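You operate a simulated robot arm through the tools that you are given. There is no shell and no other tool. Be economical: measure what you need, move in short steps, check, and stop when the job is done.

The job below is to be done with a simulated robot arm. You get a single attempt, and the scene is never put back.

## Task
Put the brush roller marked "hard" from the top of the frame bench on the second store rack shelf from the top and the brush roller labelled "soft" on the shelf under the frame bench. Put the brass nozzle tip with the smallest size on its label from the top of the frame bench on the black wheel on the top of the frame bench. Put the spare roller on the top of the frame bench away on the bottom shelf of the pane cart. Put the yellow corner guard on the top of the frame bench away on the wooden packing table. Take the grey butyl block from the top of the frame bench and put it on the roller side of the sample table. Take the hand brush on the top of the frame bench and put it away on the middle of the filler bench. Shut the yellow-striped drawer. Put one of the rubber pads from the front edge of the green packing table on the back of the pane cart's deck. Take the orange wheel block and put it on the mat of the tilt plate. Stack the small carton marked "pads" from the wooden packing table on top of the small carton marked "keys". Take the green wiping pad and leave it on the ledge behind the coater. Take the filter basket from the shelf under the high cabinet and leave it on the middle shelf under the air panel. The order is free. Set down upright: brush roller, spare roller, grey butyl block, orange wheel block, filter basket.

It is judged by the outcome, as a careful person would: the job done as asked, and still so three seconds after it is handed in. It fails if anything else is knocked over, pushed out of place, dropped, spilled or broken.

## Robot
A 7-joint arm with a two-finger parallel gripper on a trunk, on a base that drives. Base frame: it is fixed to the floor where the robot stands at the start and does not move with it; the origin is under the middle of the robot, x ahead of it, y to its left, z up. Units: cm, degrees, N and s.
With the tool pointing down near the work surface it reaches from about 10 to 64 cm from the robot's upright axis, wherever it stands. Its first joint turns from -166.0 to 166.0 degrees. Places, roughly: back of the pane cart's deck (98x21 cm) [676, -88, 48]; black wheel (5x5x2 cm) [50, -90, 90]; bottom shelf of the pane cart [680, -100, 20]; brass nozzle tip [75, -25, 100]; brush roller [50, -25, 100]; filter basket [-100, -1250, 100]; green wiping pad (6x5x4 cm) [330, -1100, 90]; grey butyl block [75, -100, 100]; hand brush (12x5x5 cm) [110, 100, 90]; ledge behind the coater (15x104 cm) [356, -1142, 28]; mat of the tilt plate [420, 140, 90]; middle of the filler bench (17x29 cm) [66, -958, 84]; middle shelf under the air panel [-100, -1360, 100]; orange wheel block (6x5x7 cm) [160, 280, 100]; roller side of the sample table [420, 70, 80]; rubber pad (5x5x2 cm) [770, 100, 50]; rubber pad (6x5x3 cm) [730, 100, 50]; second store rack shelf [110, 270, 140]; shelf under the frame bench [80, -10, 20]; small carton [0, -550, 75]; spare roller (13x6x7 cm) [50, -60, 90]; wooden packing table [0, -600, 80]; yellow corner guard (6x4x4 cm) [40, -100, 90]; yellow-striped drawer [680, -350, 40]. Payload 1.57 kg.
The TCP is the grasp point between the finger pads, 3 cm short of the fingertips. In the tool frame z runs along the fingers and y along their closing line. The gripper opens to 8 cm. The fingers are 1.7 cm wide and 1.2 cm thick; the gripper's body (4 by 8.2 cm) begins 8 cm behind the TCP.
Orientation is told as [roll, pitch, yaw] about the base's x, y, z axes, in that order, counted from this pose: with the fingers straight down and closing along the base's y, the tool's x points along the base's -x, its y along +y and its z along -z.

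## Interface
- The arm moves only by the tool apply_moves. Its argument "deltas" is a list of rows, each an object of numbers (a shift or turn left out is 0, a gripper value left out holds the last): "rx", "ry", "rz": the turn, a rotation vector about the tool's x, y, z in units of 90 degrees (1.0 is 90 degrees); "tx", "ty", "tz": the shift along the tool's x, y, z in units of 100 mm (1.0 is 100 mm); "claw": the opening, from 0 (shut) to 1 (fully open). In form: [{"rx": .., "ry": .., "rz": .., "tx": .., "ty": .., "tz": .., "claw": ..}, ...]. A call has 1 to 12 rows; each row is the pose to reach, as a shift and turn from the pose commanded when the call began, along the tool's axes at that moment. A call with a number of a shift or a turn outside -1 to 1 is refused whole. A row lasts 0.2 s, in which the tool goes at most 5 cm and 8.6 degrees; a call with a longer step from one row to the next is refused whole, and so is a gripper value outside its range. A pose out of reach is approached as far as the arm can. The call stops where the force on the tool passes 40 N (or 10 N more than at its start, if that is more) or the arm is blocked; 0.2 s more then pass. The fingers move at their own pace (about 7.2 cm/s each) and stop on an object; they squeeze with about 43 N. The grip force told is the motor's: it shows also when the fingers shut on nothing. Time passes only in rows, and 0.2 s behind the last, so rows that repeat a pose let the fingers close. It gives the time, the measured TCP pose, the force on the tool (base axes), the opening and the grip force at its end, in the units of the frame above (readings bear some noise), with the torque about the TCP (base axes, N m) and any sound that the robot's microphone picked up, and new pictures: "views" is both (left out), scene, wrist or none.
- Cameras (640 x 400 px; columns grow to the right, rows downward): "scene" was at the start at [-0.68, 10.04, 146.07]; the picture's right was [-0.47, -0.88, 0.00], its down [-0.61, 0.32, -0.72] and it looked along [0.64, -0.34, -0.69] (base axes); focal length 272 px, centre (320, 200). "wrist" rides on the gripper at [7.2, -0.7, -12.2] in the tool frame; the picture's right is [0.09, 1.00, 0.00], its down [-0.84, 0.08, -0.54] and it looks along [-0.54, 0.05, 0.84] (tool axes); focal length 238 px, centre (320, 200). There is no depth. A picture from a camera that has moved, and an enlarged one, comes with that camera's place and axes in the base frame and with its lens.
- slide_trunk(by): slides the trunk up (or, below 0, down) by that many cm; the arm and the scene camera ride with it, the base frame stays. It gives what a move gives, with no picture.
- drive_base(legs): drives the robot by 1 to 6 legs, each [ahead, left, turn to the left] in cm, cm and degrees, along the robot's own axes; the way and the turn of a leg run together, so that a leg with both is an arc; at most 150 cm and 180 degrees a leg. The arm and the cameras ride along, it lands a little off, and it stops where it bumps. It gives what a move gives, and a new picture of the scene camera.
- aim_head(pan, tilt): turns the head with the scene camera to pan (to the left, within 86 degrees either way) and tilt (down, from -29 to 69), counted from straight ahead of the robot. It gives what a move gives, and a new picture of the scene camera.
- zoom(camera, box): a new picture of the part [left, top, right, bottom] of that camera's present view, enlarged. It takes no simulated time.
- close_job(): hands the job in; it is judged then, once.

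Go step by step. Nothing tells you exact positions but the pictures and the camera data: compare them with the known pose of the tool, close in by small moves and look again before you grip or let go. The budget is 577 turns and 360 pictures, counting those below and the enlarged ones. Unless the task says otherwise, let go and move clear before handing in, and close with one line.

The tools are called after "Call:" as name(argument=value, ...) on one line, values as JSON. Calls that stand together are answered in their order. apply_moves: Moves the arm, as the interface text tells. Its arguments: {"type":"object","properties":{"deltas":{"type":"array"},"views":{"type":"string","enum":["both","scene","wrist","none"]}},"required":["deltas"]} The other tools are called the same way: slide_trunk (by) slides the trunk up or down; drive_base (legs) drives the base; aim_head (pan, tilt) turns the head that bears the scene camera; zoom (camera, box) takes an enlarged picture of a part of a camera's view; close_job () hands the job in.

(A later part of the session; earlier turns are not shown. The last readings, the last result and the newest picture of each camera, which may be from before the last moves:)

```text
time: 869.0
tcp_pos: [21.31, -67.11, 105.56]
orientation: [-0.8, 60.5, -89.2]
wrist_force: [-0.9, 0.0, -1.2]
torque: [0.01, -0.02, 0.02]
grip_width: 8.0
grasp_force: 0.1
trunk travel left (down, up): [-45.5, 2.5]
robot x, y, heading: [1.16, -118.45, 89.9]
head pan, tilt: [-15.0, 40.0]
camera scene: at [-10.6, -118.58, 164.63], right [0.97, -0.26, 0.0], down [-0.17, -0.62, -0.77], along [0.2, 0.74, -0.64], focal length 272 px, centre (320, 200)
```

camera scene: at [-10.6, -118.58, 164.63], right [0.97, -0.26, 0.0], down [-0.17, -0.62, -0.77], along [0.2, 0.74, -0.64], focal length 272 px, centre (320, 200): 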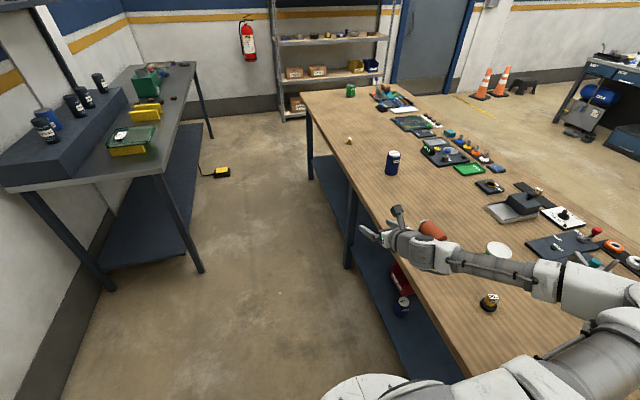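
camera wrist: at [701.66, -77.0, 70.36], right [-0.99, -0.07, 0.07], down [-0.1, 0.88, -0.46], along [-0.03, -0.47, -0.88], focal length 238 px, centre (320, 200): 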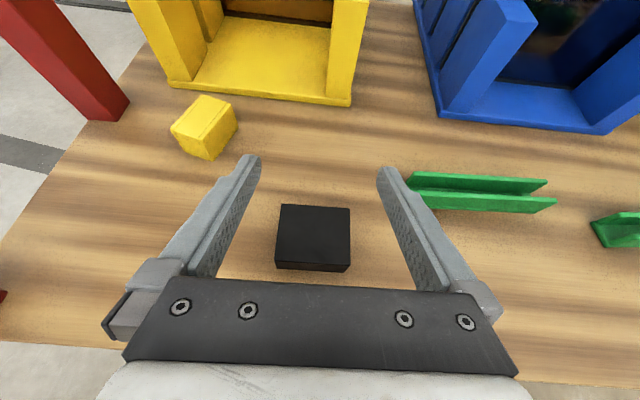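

Call:
apply_moves(deltas=[{"ty": 0.3, "tx": -0.1, "tz": -0.25, "ry": -0.08}, {"ty": 0.65, "tx": -0.25, "tz": -0.5, "ry": -0.16}, {"ty": 1.0, "tx": -0.4, "tz": -0.75, "ry": -0.222}], views="none")

Call:
apply_moves(deltas=[{"ty": 0.4}, {"ty": 0.8}, {"ty": 1.0}], views="wrist")

```text
time: 869.8
tcp_pos: [31.5, -75.35, 105.87]
orientation: [-0.5, 40.4, -88.7]
wrist_force: [0.3, -0.3, -0.1]
torque: [0.02, 0.02, -0.01]
grip_width: 7.99
grasp_force: 0.1
trunk travel left (down, up): [-45.5, 2.5]
robot x, y, heading: [1.34, -118.73, 90.1]
head pan, tilt: [-15.0, 40.0]
```

```text
time: 870.6
tcp_pos: [41.42, -75.08, 105.71]
orientation: [-0.5, 40.6, -88.7]
wrist_force: [-0.1, -0.8, 0.0]
torque: [0.01, 0.04, 0.0]
grip_width: 8.04
grasp_force: 0.2
trunk travel left (down, up): [-45.5, 2.5]
robot x, y, heading: [0.91, -118.6, 90.0]
head pan, tilt: [-15.0, 40.0]
camera wrist: at [40.99, -77.51, 119.68], right [0.99, 0.1, 0.05], down [0.1, -0.99, -0.13], along [0.04, 0.14, -0.99], focal length 238 px, centre (320, 200)
```

wrist: 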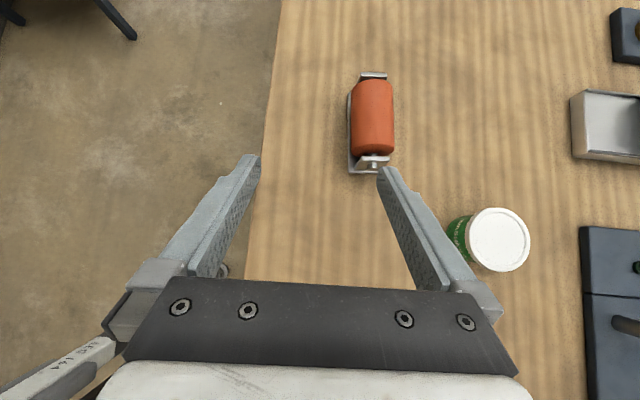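

Call:
apply_moves(deltas=[{"ty": 0.3, "tz": 0.2}, {"ty": 0.58, "tz": 0.45}, {"ty": 0.58, "tz": 0.85}], views="wrist")

```text
time: 871.4
tcp_pos: [47.14, -69.33, 99.14]
orientation: [-0.4, 40.6, -88.7]
wrist_force: [0.4, -1.0, 0.2]
torque: [0.01, -0.03, 0.0]
grip_width: 7.97
grasp_force: 0.1
trunk travel left (down, up): [-45.5, 2.5]
robot x, y, heading: [1.34, -118.92, 90.1]
head pan, tilt: [-15.0, 40.0]
camera wrist: at [46.66, -71.75, 113.21], right [0.99, 0.1, 0.05], down [0.1, -0.99, -0.13], along [0.04, 0.14, -0.99], focal length 238 px, centre (320, 200)
```

wrist: 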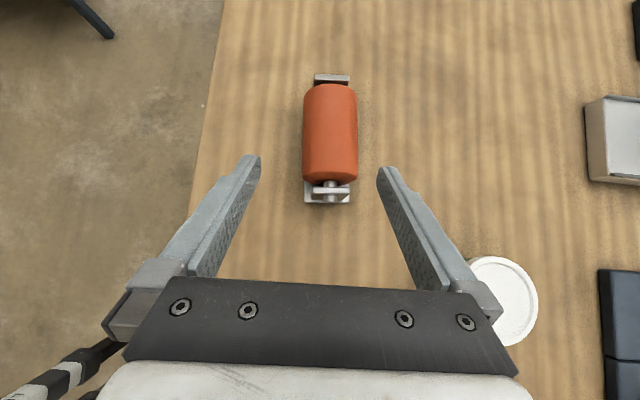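

Call:
apply_moves(deltas=[{"ty": 0.055, "tx": 0.03, "tz": 0.4}, {"ty": 0.055, "tx": 0.03, "tz": 0.7}, {"ty": 0.055, "tx": 0.03, "tz": 0.88}], views="wrist")

```text
time: 872.2
tcp_pos: [47.46, -63.38, 92.5]
orientation: [-0.3, 40.6, -88.7]
wrist_force: [0.5, 0.9, -1.1]
torque: [0.03, -0.01, -0.01]
grip_width: 8.01
grasp_force: 0.0
trunk travel left (down, up): [-45.5, 2.5]
robot x, y, heading: [1.02, -118.92, 89.8]
head pan, tilt: [-15.0, 40.0]
camera wrist: at [47.04, -65.84, 106.64], right [0.99, 0.1, 0.05], down [0.1, -0.99, -0.13], along [0.04, 0.14, -0.99], focal length 238 px, centre (320, 200)
```

wrist: 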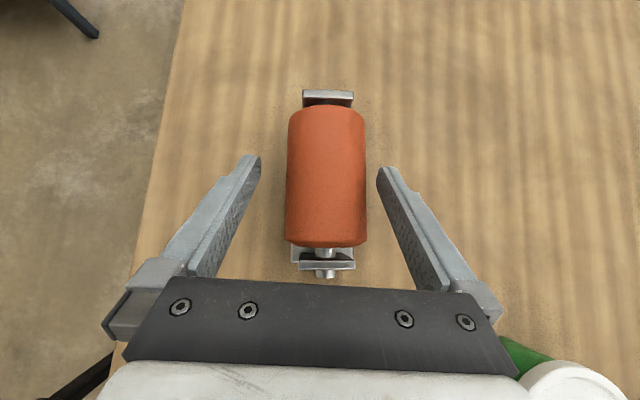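

Call:
apply_moves(deltas=[{"claw": 0}, {"claw": 0}, {"claw": 0}, {"claw": 0}, {"tx": 0.03, "tz": -0.04, "claw": 0}, {"tx": 0.1, "tz": -0.11, "claw": 0}, {"tx": 0.2, "tz": -0.23, "claw": 0}, {"tx": 0.35, "tz": -0.42, "claw": 0}], views="wrist")

```text
time: 874.0
tcp_pos: [47.52, -63.64, 98.07]
orientation: [-0.6, 40.5, -88.8]
wrist_force: [0.4, -0.5, -3.1]
torque: [-0.01, 0.0, 0.01]
grip_width: 5.52
grasp_force: 43.0
trunk travel left (down, up): [-45.5, 2.5]
robot x, y, heading: [1.51, -118.8, 89.7]
head pan, tilt: [-15.0, 40.0]
camera wrist: at [47.02, -65.95, 112.05], right [0.99, 0.1, 0.05], down [0.1, -0.99, -0.13], along [0.04, 0.14, -0.99], focal length 238 px, centre (320, 200)
```

wrist: 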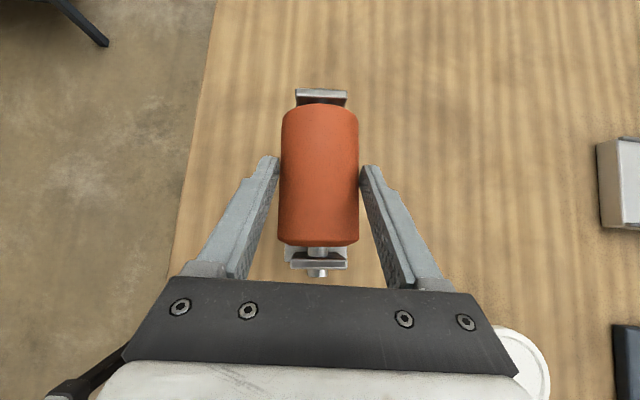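

Call:
apply_moves(deltas=[{"tx": 0.2, "tz": -0.24, "claw": 0}, {"tx": 0.4, "tz": -0.48, "claw": 0}, {"tx": 0.6, "tz": -0.72, "claw": 0}, {"tx": 0.77, "tz": -0.92, "claw": 0}], views="none")

Call:
apply_moves(deltas=[{"ty": -0.3, "claw": 0}, {"ty": -0.65, "claw": 0}, {"ty": -1.0, "claw": 0}], views="none")

Call:
apply_moves(deltas=[{"ty": -0.3, "claw": 0}, {"ty": -0.65, "claw": 0}, {"ty": -1.0, "claw": 0}], views="none")

```text
time: 875.0
tcp_pos: [47.65, -63.66, 110.1]
orientation: [-0.5, 40.5, -88.8]
wrist_force: [0.7, 0.1, -3.3]
torque: [-0.03, 0.02, -0.02]
grip_width: 5.54
grasp_force: 42.7
trunk travel left (down, up): [-45.5, 2.5]
robot x, y, heading: [1.4, -118.66, 90.1]
head pan, tilt: [-15.0, 40.0]
```

```text
time: 875.8
tcp_pos: [37.6, -63.88, 110.21]
orientation: [-0.4, 40.4, -88.8]
wrist_force: [1.0, -0.7, -3.2]
torque: [-0.03, -0.01, 0.02]
grip_width: 5.54
grasp_force: 42.9
trunk travel left (down, up): [-45.5, 2.5]
robot x, y, heading: [1.15, -118.73, 90.1]
head pan, tilt: [-15.0, 40.0]
```

```text
time: 876.6
tcp_pos: [27.57, -64.12, 110.27]
orientation: [-0.4, 40.5, -88.7]
wrist_force: [-0.6, 0.3, -3.9]
torque: [-0.05, 0.02, -0.03]
grip_width: 5.55
grasp_force: 42.6
trunk travel left (down, up): [-45.5, 2.5]
robot x, y, heading: [0.84, -119.14, 90.0]
head pan, tilt: [-15.0, 40.0]
```

Roller held and clear of the bench. Drive to the pane cart's back side.

Call:
drive_base(legs=[[-61, 0, 0], [0, -142, 0], [0, -142, 0], [0, -142, 0], [0, -142, 0]])

Call:
drive_base(legs=[[100, 0, 0], [95, 0, 0], [0, -134, 0], [0, 0, 180]])

Call:
aim_head(pan=5, tilt=50)

```text
time: 922.7
tcp_pos: [597.12, -121.98, 110.2]
orientation: [-0.6, 40.4, -89.1]
wrist_force: [-0.3, -0.6, -3.6]
torque: [-0.05, 0.01, 0.02]
grip_width: 5.48
grasp_force: 42.9
trunk travel left (down, up): [-45.5, 2.5]
robot x, y, heading: [570.27, -176.3, 89.6]
head pan, tilt: [-15.0, 40.0]
camera scene: at [558.75, -176.19, 164.63], right [0.96, -0.26, 0.0], down [-0.17, -0.62, -0.77], along [0.2, 0.74, -0.64], focal length 272 px, centre (320, 200)
```

scene: 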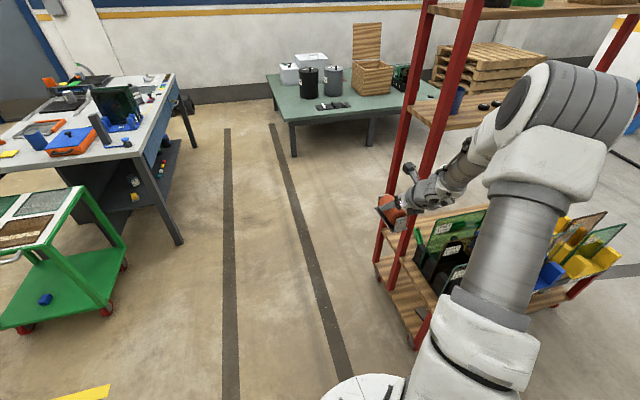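

```text
time: 955.4
tcp_pos: [676.36, -35.89, 110.25]
orientation: [-0.4, 40.6, 89.3]
wrist_force: [-0.2, 0.2, -3.1]
torque: [0.03, -0.02, -0.02]
grip_width: 5.43
grasp_force: 42.9
trunk travel left (down, up): [-45.5, 2.5]
robot x, y, heading: [704.77, 17.41, -92.0]
head pan, tilt: [-15.0, 40.0]
camera scene: at [716.44, 16.68, 164.63], right [-0.96, 0.29, 0.0], down [0.19, 0.62, -0.77], along [-0.22, -0.73, -0.64], focal length 272 px, centre (320, 200)
```

scene: 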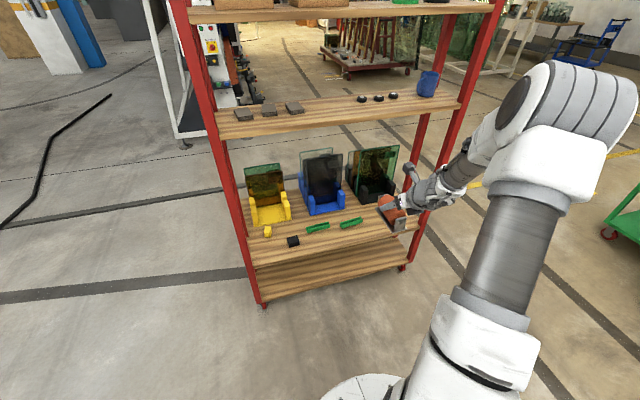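

```text
time: 956.2
tcp_pos: [676.32, -36.18, 110.26]
orientation: [-0.5, 40.5, 89.2]
wrist_force: [-0.3, 0.0, -3.2]
torque: [0.03, 0.0, 0.01]
grip_width: 5.45
grasp_force: 42.8
trunk travel left (down, up): [-45.5, 2.5]
robot x, y, heading: [704.48, 17.35, -91.9]
head pan, tilt: [5.0, 50.0]
camera scene: at [719.32, 17.12, 163.22], right [-1.0, -0.05, 0.0], down [-0.04, 0.76, -0.64], along [0.03, -0.64, -0.77], focal length 272 px, centre (320, 200)
```

scene: 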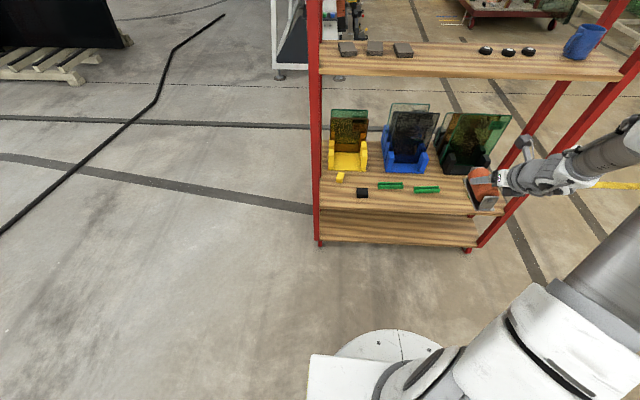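

Call:
drive_base(legs=[[0, 0, 2]])

Call:
slide_trunk(by=-40)

Call:
slide_trunk(by=-5)

Call:
apply_moves(deltas=[{"tx": -0.2, "tz": 0.24, "claw": 0}, {"tx": -0.4, "tz": 0.48, "claw": 0}, {"tx": -0.6, "tz": 0.72, "claw": 0}, {"tx": -0.8, "tz": 0.96, "claw": 0}], views="none")

Call:
apply_moves(deltas=[{"tx": -0.2, "tz": 0.24, "claw": 0}, {"tx": -0.4, "tz": 0.48, "claw": 0}, {"tx": -0.6, "tz": 0.72, "claw": 0}, {"tx": -0.8, "tz": 0.96, "claw": 0}], views="none")

```text
time: 957.0
tcp_pos: [678.26, -36.94, 110.3]
orientation: [-0.5, 40.5, 91.2]
wrist_force: [-0.2, -0.5, -3.8]
torque: [0.05, -0.02, -0.02]
grip_width: 5.41
grasp_force: 42.9
trunk travel left (down, up): [-45.5, 2.5]
robot x, y, heading: [704.37, 17.33, -89.9]
head pan, tilt: [5.0, 50.0]
camera scene: at [719.33, 17.63, 163.21], right [-1.0, -0.09, 0.0], down [-0.07, 0.76, -0.64], along [0.06, -0.64, -0.77], focal length 272 px, centre (320, 200)
```

scene: 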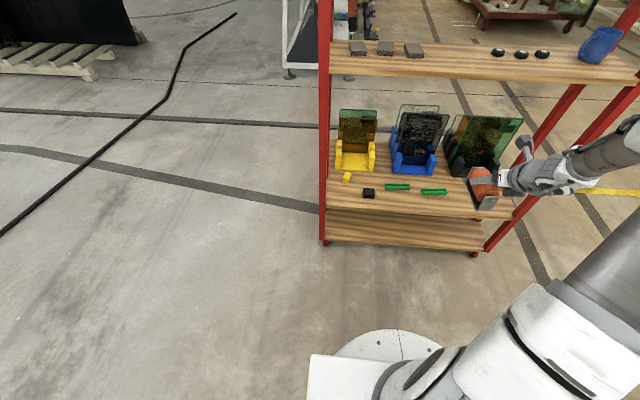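

```text
time: 960.9
tcp_pos: [678.17, -37.03, 70.24]
orientation: [-0.5, 40.5, 91.2]
wrist_force: [1.1, -0.7, -4.0]
torque: [0.06, -0.01, -0.02]
grip_width: 5.42
grasp_force: 43.5
trunk travel left (down, up): [-5.5, 42.5]
robot x, y, heading: [704.64, 17.39, -89.9]
head pan, tilt: [5.0, 50.0]
```

```text
time: 961.8
tcp_pos: [678.24, -37.04, 65.28]
orientation: [-0.6, 40.5, 91.2]
wrist_force: [-0.3, 0.0, -3.2]
torque: [0.06, 0.0, 0.01]
grip_width: 5.44
grasp_force: 42.7
trunk travel left (down, up): [-0.5, 47.5]
robot x, y, heading: [704.56, 17.39, -90.0]
head pan, tilt: [5.0, 50.0]
```

```text
time: 962.8
tcp_pos: [678.27, -37.07, 52.74]
orientation: [-0.4, 40.6, 91.3]
wrist_force: [0.3, 0.3, -3.4]
torque: [0.05, -0.02, 0.01]
grip_width: 5.41
grasp_force: 43.2
trunk travel left (down, up): [-0.5, 47.5]
robot x, y, heading: [704.6, 17.25, -90.0]
head pan, tilt: [5.0, 50.0]
```

```text
time: 963.8
tcp_pos: [678.44, -37.27, 40.03]
orientation: [-0.5, 40.4, 91.2]
wrist_force: [-0.3, 0.2, -2.5]
torque: [0.06, -0.01, -0.03]
grip_width: 5.43
grasp_force: 43.0
trunk travel left (down, up): [-0.5, 47.5]
robot x, y, heading: [704.71, 17.76, -90.1]
head pan, tilt: [5.0, 50.0]
```

Call:
apply_moves(deltas=[{"tx": -0.2, "tz": 0.24, "claw": 0}, {"tx": -0.4, "tz": 0.48, "claw": 0}, {"tx": -0.58, "tz": 0.69, "claw": 0}], views="wrist")

```text
time: 964.6
tcp_pos: [678.45, -37.32, 31.15]
orientation: [-0.3, 40.5, 91.3]
wrist_force: [-0.1, -0.4, -3.6]
torque: [0.04, -0.01, 0.01]
grip_width: 5.44
grasp_force: 43.2
trunk travel left (down, up): [-0.5, 47.5]
robot x, y, heading: [704.85, 17.61, -90.0]
head pan, tilt: [5.0, 50.0]
camera wrist: at [678.92, -34.9, 45.12], right [-0.99, -0.1, 0.05], down [-0.1, 0.99, -0.13], along [-0.04, -0.14, -0.99], focal length 238 px, centre (320, 200)
```

wrist: 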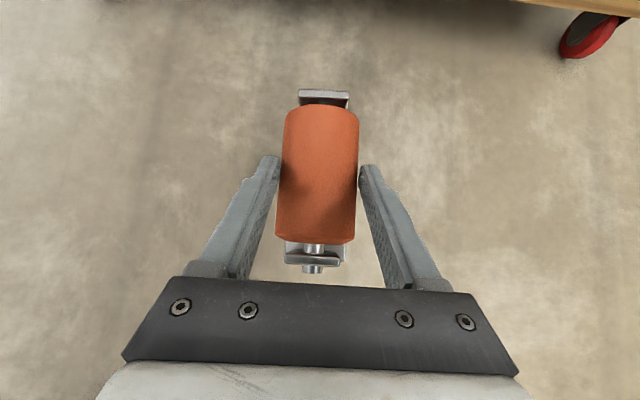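

Call:
drive_base(legs=[[24, 0, 0]])

Call:
apply_moves(deltas=[{"claw": 0}], views="wrist")

```text
time: 966.8
tcp_pos: [678.43, -61.27, 31.19]
orientation: [-0.5, 40.5, 91.3]
wrist_force: [-0.7, -0.2, -3.1]
torque: [0.06, 0.02, -0.04]
grip_width: 5.43
grasp_force: 43.4
trunk travel left (down, up): [-0.5, 47.5]
robot x, y, heading: [704.73, -6.14, -90.0]
head pan, tilt: [5.0, 50.0]
camera scene: at [719.37, -6.18, 118.21], right [-1.0, -0.09, 0.0], down [-0.07, 0.76, -0.64], along [0.06, -0.64, -0.77], focal length 272 px, centre (320, 200)
```

scene: 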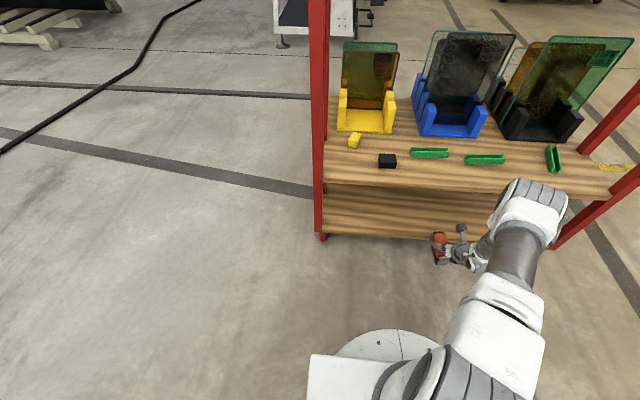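

```text
time: 967.1
tcp_pos: [678.56, -61.3, 31.04]
orientation: [-0.5, 40.5, 91.2]
wrist_force: [0.8, 0.3, -3.9]
torque: [0.02, -0.02, -0.02]
grip_width: 5.43
grasp_force: 43.0
trunk travel left (down, up): [-0.5, 47.5]
robot x, y, heading: [704.56, -6.37, -89.9]
head pan, tilt: [5.0, 50.0]
camera wrist: at [679.01, -58.71, 45.09], right [-0.99, -0.1, 0.05], down [-0.1, 0.99, -0.13], along [-0.04, -0.14, -0.99], focal length 238 px, centre (320, 200)
```

wrist: 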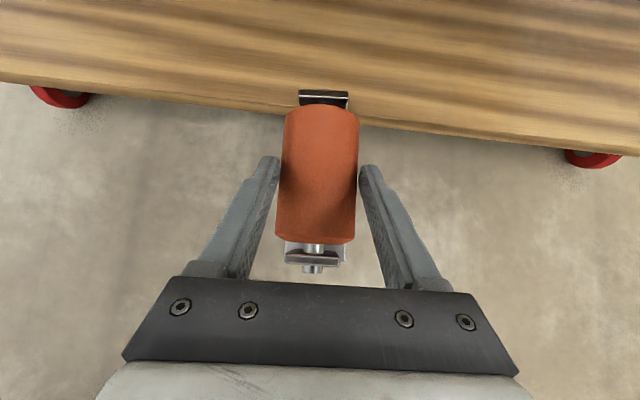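

Call:
drive_base(legs=[[9, 0, 0]])

Call:
apply_moves(deltas=[{"tx": -0.07, "tz": 0.08, "claw": 0}, {"tx": -0.14, "tz": 0.16, "claw": 0}, {"tx": -0.2, "tz": 0.23, "claw": 0}], views="scene")

Call:
zoom(camera="scene", box=[380, 150, 600, 290])

```text
time: 968.4
tcp_pos: [678.55, -70.21, 31.19]
orientation: [-0.5, 40.5, 91.3]
wrist_force: [0.1, 0.0, -4.5]
torque: [0.04, -0.03, -0.02]
grip_width: 5.46
grasp_force: 42.5
trunk travel left (down, up): [-0.5, 47.5]
robot x, y, heading: [704.55, -15.43, -89.9]
head pan, tilt: [5.0, 50.0]
camera scene: at [719.39, -15.14, 118.21], right [-1.0, -0.09, 0.0], down [-0.07, 0.76, -0.64], along [0.06, -0.64, -0.77], focal length 272 px, centre (320, 200)
```

scene: 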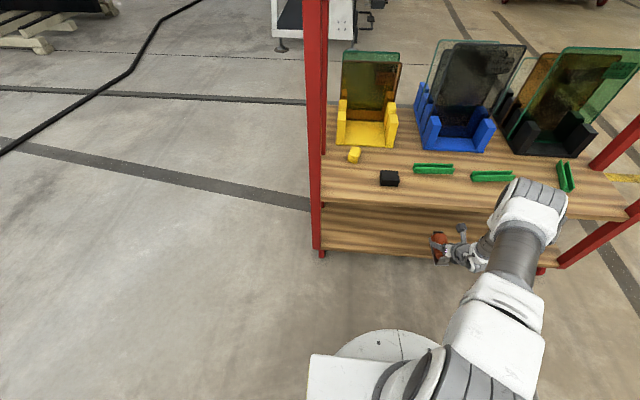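

```text
time: 969.2
tcp_pos: [678.52, -70.03, 28.02]
orientation: [-0.5, 40.4, 91.3]
wrist_force: [0.1, 1.2, -3.4]
torque: [0.04, 0.02, -0.01]
grip_width: 5.43
grasp_force: 43.1
trunk travel left (down, up): [-0.5, 47.5]
robot x, y, heading: [704.84, -15.19, -89.7]
head pan, tilt: [5.0, 50.0]
camera scene: at [719.39, -15.14, 118.22], right [-1.0, -0.09, 0.0], down [-0.07, 0.76, -0.64], along [0.06, -0.64, -0.77], focal length 272 px, centre (320, 200)
```

scene: 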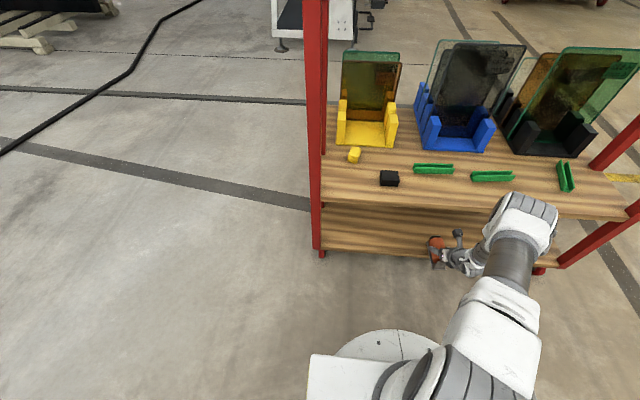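

```text
2.86 times, centred on (490, 220) of scene
camera zoom: at [719.39, -15.14, 118.22], right [-1.0, -0.09, 0.0], down [-0.07, 0.76, -0.64], along [0.06, -0.64, -0.77], focal length 778 px, centre (-166, 143)
```

zoom: 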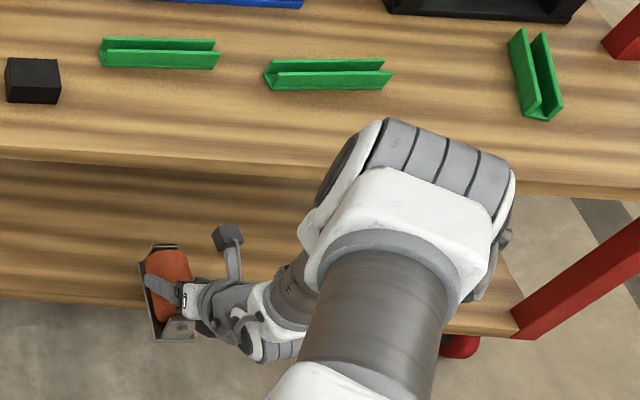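

Call:
apply_moves(deltas=[{"tx": -0.03, "tz": 0.04, "claw": 0}, {"tx": -0.065, "tz": 0.077, "claw": 0}, {"tx": -0.1, "tz": 0.115, "claw": 0}], views="none")

Call:
apply_moves(deltas=[{"tx": -0.03, "tz": 0.04, "claw": 0}, {"tx": -0.065, "tz": 0.077, "claw": 0}], views="none")

```text
time: 970.0
tcp_pos: [678.5, -70.05, 26.38]
orientation: [-0.5, 40.5, 91.2]
wrist_force: [-0.4, 0.7, -3.7]
torque: [0.06, 0.03, 0.02]
grip_width: 5.43
grasp_force: 43.0
trunk travel left (down, up): [-0.5, 47.5]
robot x, y, heading: [704.73, -15.39, -89.9]
head pan, tilt: [5.0, 50.0]
```

```text
time: 970.6
tcp_pos: [678.56, -70.22, 25.56]
orientation: [-0.6, 40.5, 91.3]
wrist_force: [0.2, 0.1, -3.7]
torque: [0.06, 0.02, 0.02]
grip_width: 5.4
grasp_force: 43.2
trunk travel left (down, up): [-0.5, 47.5]
robot x, y, heading: [705.05, -15.4, -89.7]
head pan, tilt: [5.0, 50.0]
```

Call:
apply_moves(deltas=[{"tx": 0.02, "tz": -0.024, "claw": 0}], views="wrist")

Call:
drive_base(legs=[[11, 0, 0]])

Call:
apply_moves(deltas=[{"claw": 0}], views="wrist")

```text
time: 971.0
tcp_pos: [678.62, -70.2, 25.81]
orientation: [-0.5, 40.5, 91.3]
wrist_force: [-0.2, 0.1, -3.5]
torque: [0.06, -0.01, -0.02]
grip_width: 5.43
grasp_force: 43.1
trunk travel left (down, up): [-0.5, 47.5]
robot x, y, heading: [704.74, -15.77, -90.0]
head pan, tilt: [5.0, 50.0]
camera wrist: at [679.03, -67.64, 39.84], right [-0.99, -0.1, 0.05], down [-0.1, 0.99, -0.13], along [-0.04, -0.14, -0.99], focal length 238 px, centre (320, 200)
```

wrist: 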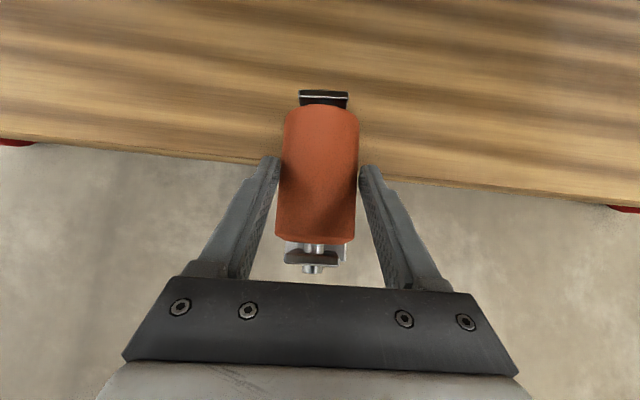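

```text
time: 972.4
tcp_pos: [678.66, -81.06, 25.92]
orientation: [-0.5, 40.5, 91.3]
wrist_force: [0.0, -0.8, -3.9]
torque: [0.03, -0.05, -0.03]
grip_width: 5.43
grasp_force: 43.2
trunk travel left (down, up): [-0.5, 47.5]
robot x, y, heading: [704.83, -26.18, -89.8]
head pan, tilt: [5.0, 50.0]
camera scene: at [719.42, -26.07, 118.21], right [-1.0, -0.09, 0.0], down [-0.07, 0.76, -0.64], along [0.06, -0.64, -0.77], focal length 272 px, centre (320, 200)
```

scene: 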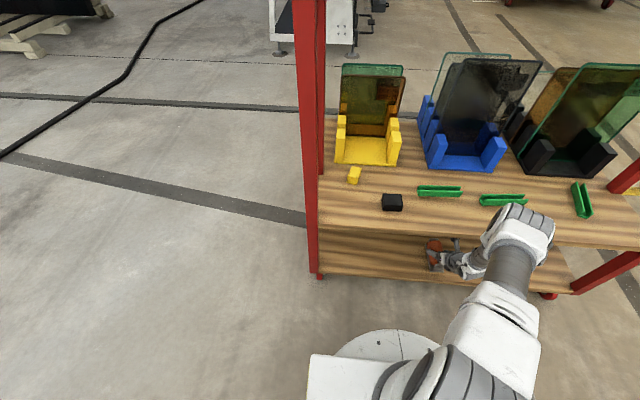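

```text
time: 972.8
tcp_pos: [678.59, -81.09, 25.75]
orientation: [-0.5, 40.4, 91.2]
wrist_force: [0.0, 0.4, -4.1]
torque: [0.04, -0.04, 0.02]
grip_width: 5.47
grasp_force: 42.8
trunk travel left (down, up): [-0.5, 47.5]
robot x, y, heading: [704.46, -26.43, -90.0]
head pan, tilt: [5.0, 50.0]
camera wrist: at [679.1, -78.56, 39.8], right [-0.99, -0.1, 0.05], down [-0.1, 0.99, -0.13], along [-0.04, -0.14, -0.99], focal length 238 px, centre (320, 200)
```

wrist: 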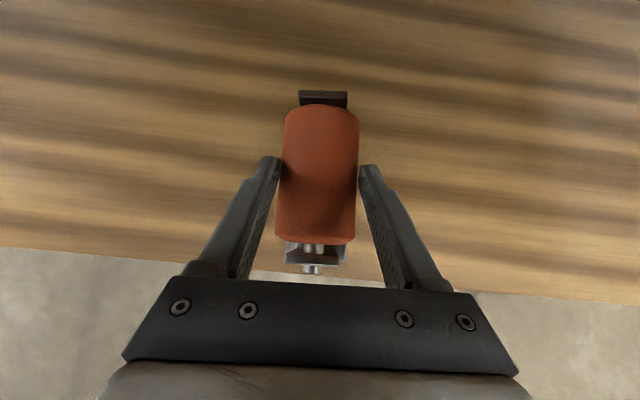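

Call:
apply_moves(deltas=[{"tx": 0.15, "tz": 0.13, "claw": 0}, {"tx": 0.31, "tz": 0.26, "claw": 0}], views="none")

Call:
apply_moves(deltas=[{"tx": -0.03, "tz": 0.038, "claw": 0}, {"tx": -0.06, "tz": 0.077, "claw": 0}, {"tx": -0.09, "tz": 0.11, "claw": 0}], views="wrist")

```text
time: 973.4
tcp_pos: [678.8, -85.1, 25.75]
orientation: [-0.4, 40.5, 91.3]
wrist_force: [-0.7, -0.5, -4.2]
torque: [0.05, 0.05, 0.01]
grip_width: 5.44
grasp_force: 42.7
trunk travel left (down, up): [-0.5, 47.5]
robot x, y, heading: [704.85, -26.5, -89.8]
head pan, tilt: [5.0, 50.0]
```

```text
time: 974.2
tcp_pos: [678.8, -85.25, 24.34]
orientation: [-0.6, 40.6, 91.4]
wrist_force: [1.1, 0.8, -3.8]
torque: [0.09, 0.03, 0.0]
grip_width: 5.43
grasp_force: 43.2
trunk travel left (down, up): [-0.5, 47.5]
robot x, y, heading: [704.56, -26.25, -89.5]
head pan, tilt: [5.0, 50.0]
camera wrist: at [679.24, -82.69, 38.45], right [-0.99, -0.1, 0.05], down [-0.11, 0.99, -0.13], along [-0.04, -0.14, -0.99], focal length 238 px, centre (320, 200)
```

wrist: 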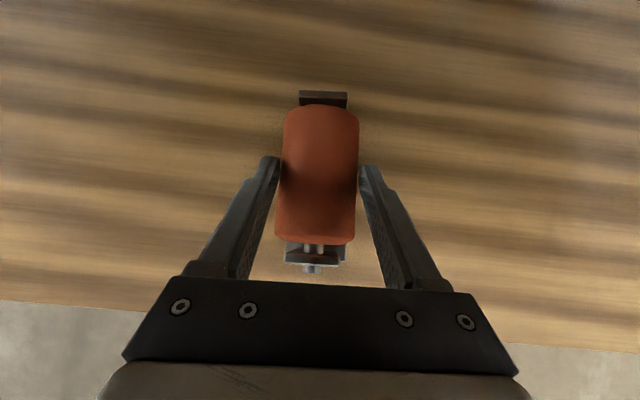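

Well inside now. Continue lowering in small steps to contact.

Call:
apply_moves(deltas=[{"tx": -0.03, "tz": 0.038, "claw": 0}, {"tx": -0.06, "tz": 0.077, "claw": 0}], views="none")

Call:
apply_moves(deltas=[{"tx": -0.03, "tz": 0.038, "claw": 0}, {"tx": -0.06, "tz": 0.077, "claw": 0}], views="none")

```text
time: 974.8
tcp_pos: [678.72, -85.14, 23.4]
orientation: [-0.5, 40.4, 91.4]
wrist_force: [0.3, 0.3, -3.8]
torque: [0.04, 0.05, 0.01]
grip_width: 5.46
grasp_force: 43.0
trunk travel left (down, up): [-0.5, 47.5]
robot x, y, heading: [704.29, -26.4, -89.7]
head pan, tilt: [5.0, 50.0]
```

```text
time: 975.4
tcp_pos: [678.54, -85.52, 22.95]
orientation: [-0.3, 40.9, 91.3]
wrist_force: [0.4, 8.6, 27.2]
torque: [0.09, -0.69, -0.11]
grip_width: 5.48
grasp_force: 42.7
trunk travel left (down, up): [-0.5, 47.5]
robot x, y, heading: [704.69, -26.76, -89.9]
head pan, tilt: [5.0, 50.0]
```

Call:
apply_moves(deltas=[{"tx": 0.03, "tz": -0.035, "claw": 0}, {"tx": 0.03, "tz": -0.035, "claw": 0.8}, {"tx": 0.03, "tz": -0.035, "claw": 1}, {"tx": 0.03, "tz": -0.035, "claw": 1}], views="wrist")

```text
time: 976.4
tcp_pos: [678.79, -85.18, 22.83]
orientation: [-0.5, 40.6, 91.4]
wrist_force: [0.2, -0.5, 0.3]
torque: [0.0, 0.01, 0.01]
grip_width: 7.98
grasp_force: 0.0
trunk travel left (down, up): [-0.5, 47.5]
robot x, y, heading: [704.67, -26.25, -89.9]
head pan, tilt: [5.0, 50.0]
camera wrist: at [679.26, -82.73, 36.94], right [-0.99, -0.1, 0.05], down [-0.1, 0.99, -0.13], along [-0.04, -0.14, -0.99], focal length 238 px, centre (320, 200)
```

wrist: 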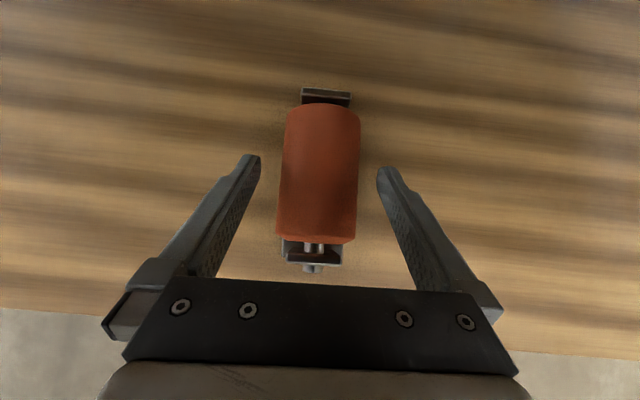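

Call:
drive_base(legs=[[-12, 0, 0], [-32, 0, 0]])

Call:
zoom(camera="scene", box=[300, 120, 560, 290])

Call:
slide_trunk(by=40)

```text
time: 980.1
tcp_pos: [678.61, -41.41, 23.07]
orientation: [-0.5, 40.5, 91.3]
wrist_force: [0.0, 0.0, -0.2]
torque: [0.04, 0.01, -0.01]
grip_width: 8.0
grasp_force: 0.1
trunk travel left (down, up): [-0.5, 47.5]
robot x, y, heading: [704.56, 17.74, -89.7]
head pan, tilt: [5.0, 50.0]
camera scene: at [719.31, 17.84, 118.21], right [-1.0, -0.09, 0.0], down [-0.07, 0.76, -0.64], along [0.06, -0.64, -0.77], focal length 272 px, centre (320, 200)
```

scene: 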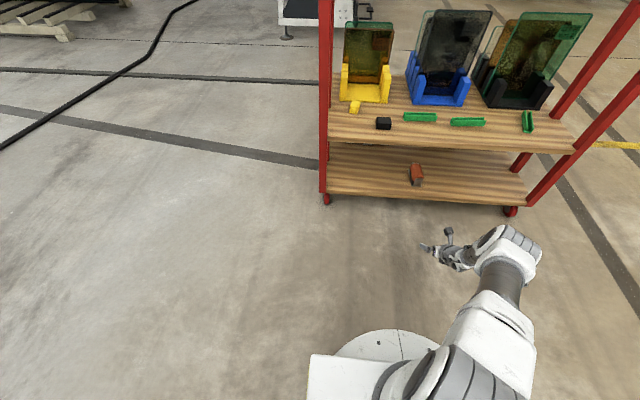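

```text
2.35 times, centred on (430, 205) of scene
camera zoom: at [719.31, 17.84, 118.21], right [-1.0, -0.09, 0.0], down [-0.07, 0.76, -0.64], along [0.06, -0.64, -0.77], focal length 641 px, centre (61, 188)
```

zoom: 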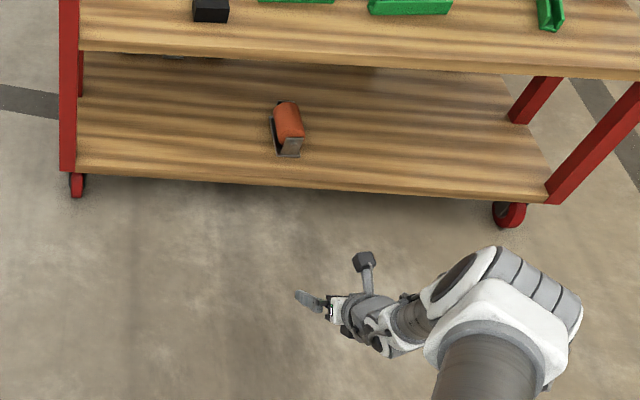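

```text
time: 983.9
tcp_pos: [678.51, -41.27, 62.93]
orientation: [-0.5, 40.5, 91.3]
wrist_force: [0.1, 0.4, 0.3]
torque: [0.03, 0.0, 0.03]
grip_width: 7.99
grasp_force: 0.0
trunk travel left (down, up): [-40.5, 7.5]
robot x, y, heading: [704.63, 17.28, -89.7]
head pan, tilt: [5.0, 50.0]
```

Spare roller stands on the bottom shelf. Next, the hand brush at the bench's far left corner.

Call:
drive_base(legs=[[0, -134, 0], [130, 0, 0], [67, 0, 0], [0, -136, 0], [0, -135, 0]])

Call:
drive_base(legs=[[-150, 0, 0], [-150, 0, 0], [-45, 0, 0], [0, -130, 0]])

Call:
aim_head(pan=-25, tilt=35)

```text
time: 1026.8
tcp_pos: [269.89, -233.93, 62.93]
orientation: [-0.6, 40.6, 90.6]
wrist_force: [0.4, -0.1, -0.8]
torque: [0.04, 0.01, 0.01]
grip_width: 8.01
grasp_force: 0.1
trunk travel left (down, up): [-40.5, 7.5]
robot x, y, heading: [296.66, -175.34, -90.5]
head pan, tilt: [5.0, 50.0]
camera scene: at [311.38, -175.35, 158.21], right [-1.0, -0.08, 0.0], down [-0.06, 0.76, -0.64], along [0.05, -0.64, -0.77], focal length 272 px, centre (320, 200)
```

scene: 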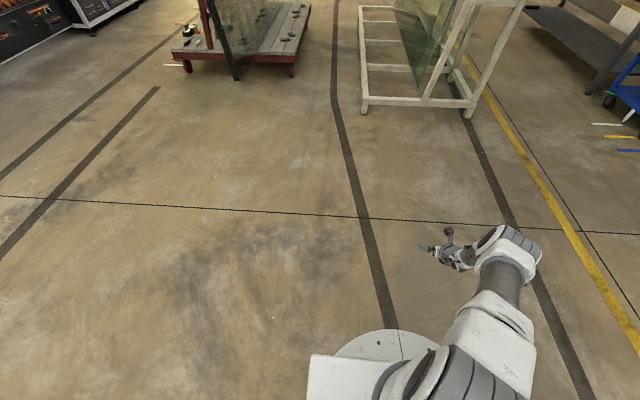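

```text
time: 1059.0
tcp_pos: [143.15, 112.41, 62.92]
orientation: [-0.5, 40.6, 91.3]
wrist_force: [0.2, -0.1, -0.3]
torque: [-0.02, 0.06, -0.01]
grip_width: 8.02
grasp_force: 0.1
trunk travel left (down, up): [-40.5, 7.5]
robot x, y, heading: [169.11, 171.43, -90.1]
head pan, tilt: [5.0, 50.0]
camera scene: at [183.85, 171.65, 158.21], right [-1.0, -0.09, 0.0], down [-0.07, 0.76, -0.64], along [0.06, -0.64, -0.77], focal length 272 px, centre (320, 200)
```

scene: 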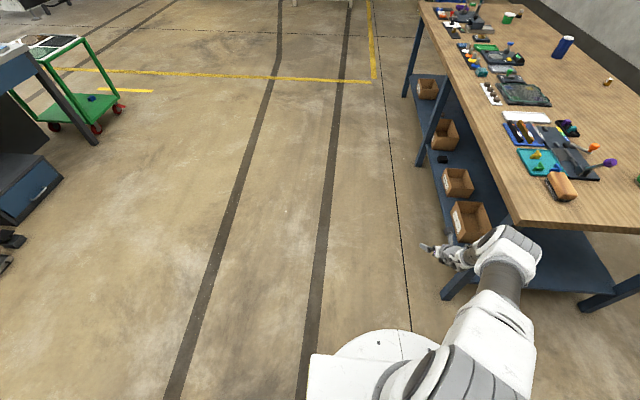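

```text
time: 1059.9
tcp_pos: [143.19, 112.45, 62.93]
orientation: [-0.4, 40.5, 91.3]
wrist_force: [-0.2, 0.9, -0.1]
torque: [-0.03, -0.01, -0.01]
grip_width: 8.01
grasp_force: 0.2
trunk travel left (down, up): [-40.5, 7.5]
robot x, y, heading: [169.03, 171.74, -90.1]
head pan, tilt: [-25.0, 35.0]
camera scene: at [179.46, 171.33, 160.38], right [-0.91, 0.42, 0.0], down [0.24, 0.52, -0.82], along [-0.34, -0.74, -0.57], focal length 272 px, centre (320, 200)
```

scene: 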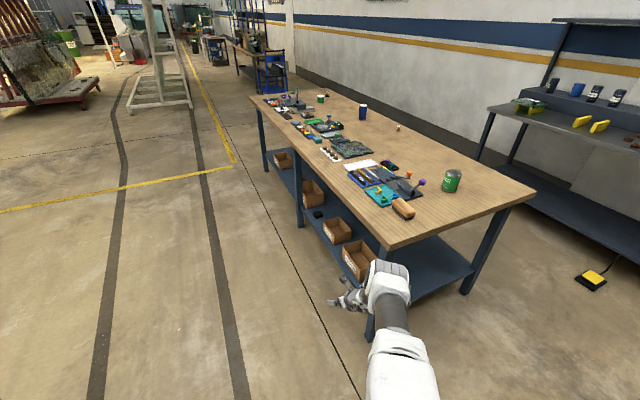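

Brush lies along y at about (108,102). Raise the arm above bench height and position.

Call:
slide_trunk(by=7.5)

Call:
apply_moves(deltas=[{"tx": 0.2, "tz": -0.24}, {"tx": 0.5, "tz": -0.6}, {"tx": 0.8, "tz": -0.96}], views="none")

Call:
apply_moves(deltas=[{"tx": 0.2, "tz": -0.24}, {"tx": 0.5, "tz": -0.6}, {"tx": 0.8, "tz": -0.96}], views="none")

Call:
apply_moves(deltas=[{"tx": 0.2, "tz": -0.24}, {"tx": 0.5, "tz": -0.6}, {"tx": 0.8, "tz": -0.96}], views="none")

Call:
drive_base(legs=[[0, -34, 0]])

Call:
apply_moves(deltas=[{"claw": 1}], views="wrist")

```text
time: 1061.0
tcp_pos: [143.16, 112.43, 70.59]
orientation: [-0.6, 40.5, 91.3]
wrist_force: [-0.3, -1.0, 1.1]
torque: [0.0, 0.0, -0.01]
grip_width: 8.01
grasp_force: 0.0
trunk travel left (down, up): [-48.0, 0.0]
robot x, y, heading: [169.23, 171.08, -89.7]
head pan, tilt: [-25.0, 35.0]
```

```text
time: 1061.8
tcp_pos: [143.13, 112.75, 82.98]
orientation: [-0.5, 40.4, 91.2]
wrist_force: [-0.4, 0.7, -0.2]
torque: [0.01, 0.0, 0.02]
grip_width: 8.01
grasp_force: 0.1
trunk travel left (down, up): [-48.0, 0.0]
robot x, y, heading: [168.97, 171.36, -90.0]
head pan, tilt: [-25.0, 35.0]
```

```text
time: 1062.6
tcp_pos: [142.9, 112.71, 95.4]
orientation: [-0.6, 40.5, 91.2]
wrist_force: [-0.1, 0.2, 0.5]
torque: [-0.01, -0.01, 0.02]
grip_width: 8.01
grasp_force: 0.1
trunk travel left (down, up): [-48.0, 0.0]
robot x, y, heading: [169.14, 171.73, -89.9]
head pan, tilt: [-25.0, 35.0]
```

```text
time: 1063.4
tcp_pos: [143.04, 112.79, 107.91]
orientation: [-0.6, 40.4, 91.1]
wrist_force: [0.9, -0.2, 0.3]
torque: [-0.01, 0.01, 0.01]
grip_width: 8.0
grasp_force: 0.0
trunk travel left (down, up): [-48.0, 0.0]
robot x, y, heading: [168.76, 171.52, -89.9]
head pan, tilt: [-25.0, 35.0]
```

```text
time: 1066.5
tcp_pos: [109.39, 112.7, 107.87]
orientation: [-0.3, 40.5, 91.5]
wrist_force: [0.3, 0.4, 0.4]
torque: [0.02, 0.02, 0.0]
grip_width: 8.0
grasp_force: 0.1
trunk travel left (down, up): [-48.0, 0.0]
robot x, y, heading: [135.33, 171.07, -89.7]
head pan, tilt: [-25.0, 35.0]
camera scene: at [145.62, 171.24, 167.89], right [-0.91, 0.42, 0.0], down [0.24, 0.52, -0.82], along [-0.34, -0.74, -0.57], focal length 272 px, centre (320, 200)
```

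scene: 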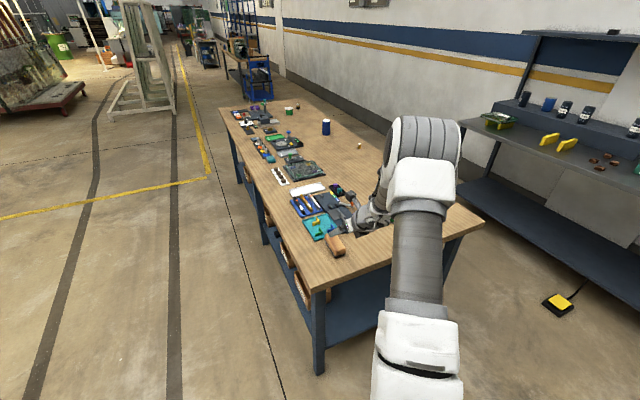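

```text
time: 1066.9
tcp_pos: [109.32, 112.66, 107.91]
orientation: [-0.4, 40.5, 91.5]
wrist_force: [-0.1, 0.2, -0.4]
torque: [-0.04, -0.03, 0.02]
grip_width: 7.99
grasp_force: 0.1
trunk travel left (down, up): [-48.0, 0.0]
robot x, y, heading: [135.72, 171.23, -89.8]
head pan, tilt: [-25.0, 35.0]
camera wrist: at [109.84, 115.14, 121.97], right [-0.99, -0.1, 0.05], down [-0.11, 0.99, -0.13], along [-0.04, -0.14, -0.99], focal length 238 px, centre (320, 200)
```

wrist: 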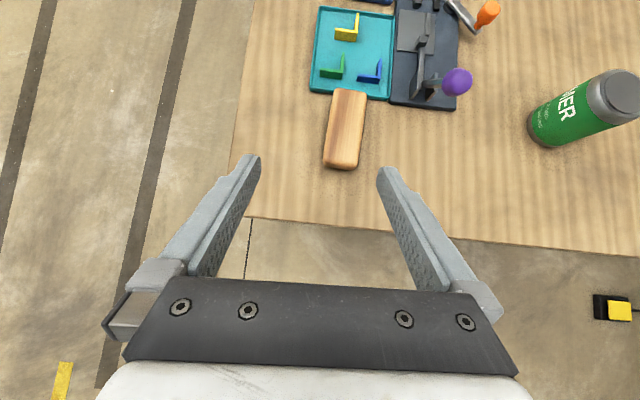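

Call:
apply_moves(deltas=[{"tx": -0.05, "tz": 0.4, "ty": 0.15}, {"tx": -0.1, "tz": 0.8, "ty": 0.32}, {"tx": -0.115, "tz": 1.0, "ty": 0.32}], views="wrist")

```text
time: 1067.7
tcp_pos: [106.55, 106.93, 99.85]
orientation: [-0.5, 40.5, 91.5]
wrist_force: [1.0, 0.4, 0.2]
torque: [0.0, -0.02, 0.01]
grip_width: 8.0
grasp_force: 0.1
trunk travel left (down, up): [-48.0, 0.0]
robot x, y, heading: [135.36, 171.12, -89.8]
head pan, tilt: [-25.0, 35.0]
camera wrist: at [106.89, 109.37, 113.66], right [-0.99, -0.1, 0.05], down [-0.11, 0.99, -0.13], along [-0.04, -0.14, -0.99], focal length 238 px, centre (320, 200)
```

wrist: 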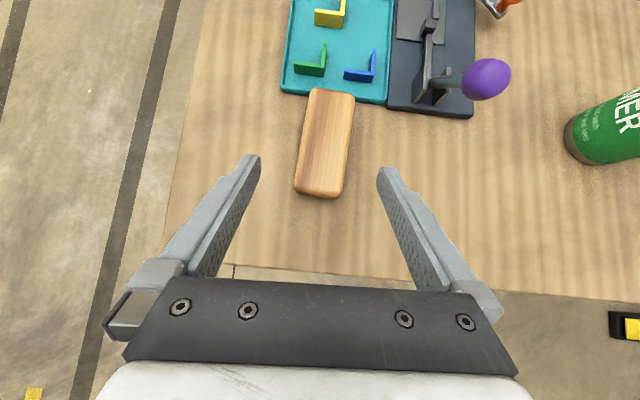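

Call:
apply_moves(deltas=[{"tx": -0.07, "tz": 0.4, "ty": 0.05}, {"tx": -0.12, "tz": 0.75, "ty": 0.05}, {"tx": -0.14, "tz": 0.95, "ty": 0.05}], views="wrist")

```text
time: 1068.5
tcp_pos: [106.04, 101.65, 91.34]
orientation: [-0.5, 40.5, 91.5]
wrist_force: [1.0, 0.5, -0.1]
torque: [0.03, 0.01, 0.0]
grip_width: 8.01
grasp_force: 0.0
trunk travel left (down, up): [-48.0, 0.0]
robot x, y, heading: [135.65, 171.45, -89.9]
head pan, tilt: [-25.0, 35.0]
camera wrist: at [106.54, 104.26, 105.42], right [-0.99, -0.1, 0.05], down [-0.11, 0.99, -0.13], along [-0.04, -0.14, -0.99], focal length 238 px, centre (320, 200)
```

wrist: 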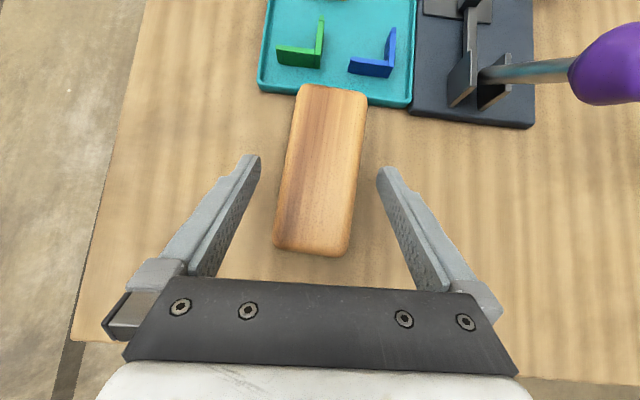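

Call:
apply_moves(deltas=[{"rx": -0.058, "rz": 0.068}, {"rx": -0.058, "rz": 0.068, "claw": 0}, {"rx": -0.058, "rz": 0.068, "claw": 0}, {"rx": -0.058, "rz": 0.068, "claw": 0}, {"rx": -0.058, "rz": 0.068, "claw": 0}], views="wrist")

```text
time: 1069.7
tcp_pos: [106.06, 101.78, 91.57]
orientation: [-0.6, 40.4, 83.5]
wrist_force: [0.3, -0.4, 0.6]
torque: [-0.03, 0.02, 0.01]
grip_width: 4.87
grasp_force: 43.3
trunk travel left (down, up): [-48.0, 0.0]
robot x, y, heading: [135.37, 171.01, -89.9]
head pan, tilt: [-25.0, 35.0]
camera wrist: at [106.91, 104.17, 105.49], right [-1.0, 0.04, 0.05], down [0.03, 0.99, -0.13], along [-0.06, -0.13, -0.99], focal length 238 px, centre (320, 200)
```

wrist: 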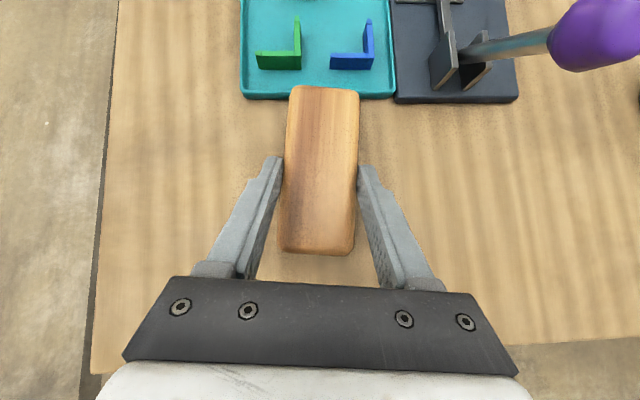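

Call:
apply_moves(deltas=[{"tx": 0.05, "tz": -0.06, "claw": 0}, {"tx": 0.15, "tz": -0.18, "claw": 0}, {"tx": 0.3, "tz": -0.36, "claw": 0}, {"tx": 0.5, "tz": -0.6, "claw": 0}, {"tx": 0.75, "tz": -0.9, "claw": 0}], views="wrist")

```text
time: 1070.9
tcp_pos: [106.05, 101.93, 103.27]
orientation: [-0.5, 40.4, 83.5]
wrist_force: [0.7, 0.6, -0.3]
torque: [0.02, 0.0, 0.02]
grip_width: 4.88
grasp_force: 43.0
trunk travel left (down, up): [-48.0, 0.0]
robot x, y, heading: [135.28, 171.61, -89.8]
head pan, tilt: [-25.0, 35.0]
camera wrist: at [106.85, 104.37, 117.22], right [-1.0, 0.04, 0.05], down [0.03, 0.99, -0.13], along [-0.06, -0.13, -0.99], focal length 238 px, centre (320, 200)
```

wrist: 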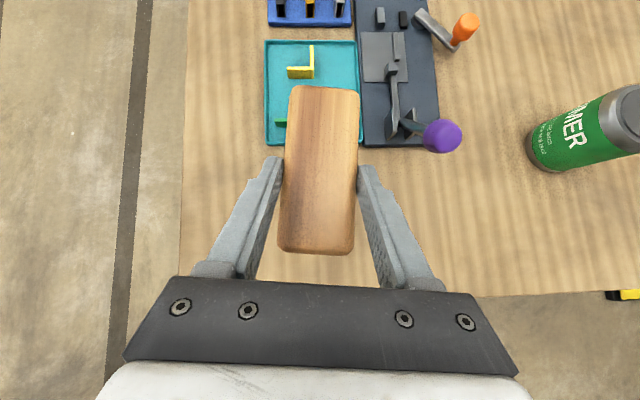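

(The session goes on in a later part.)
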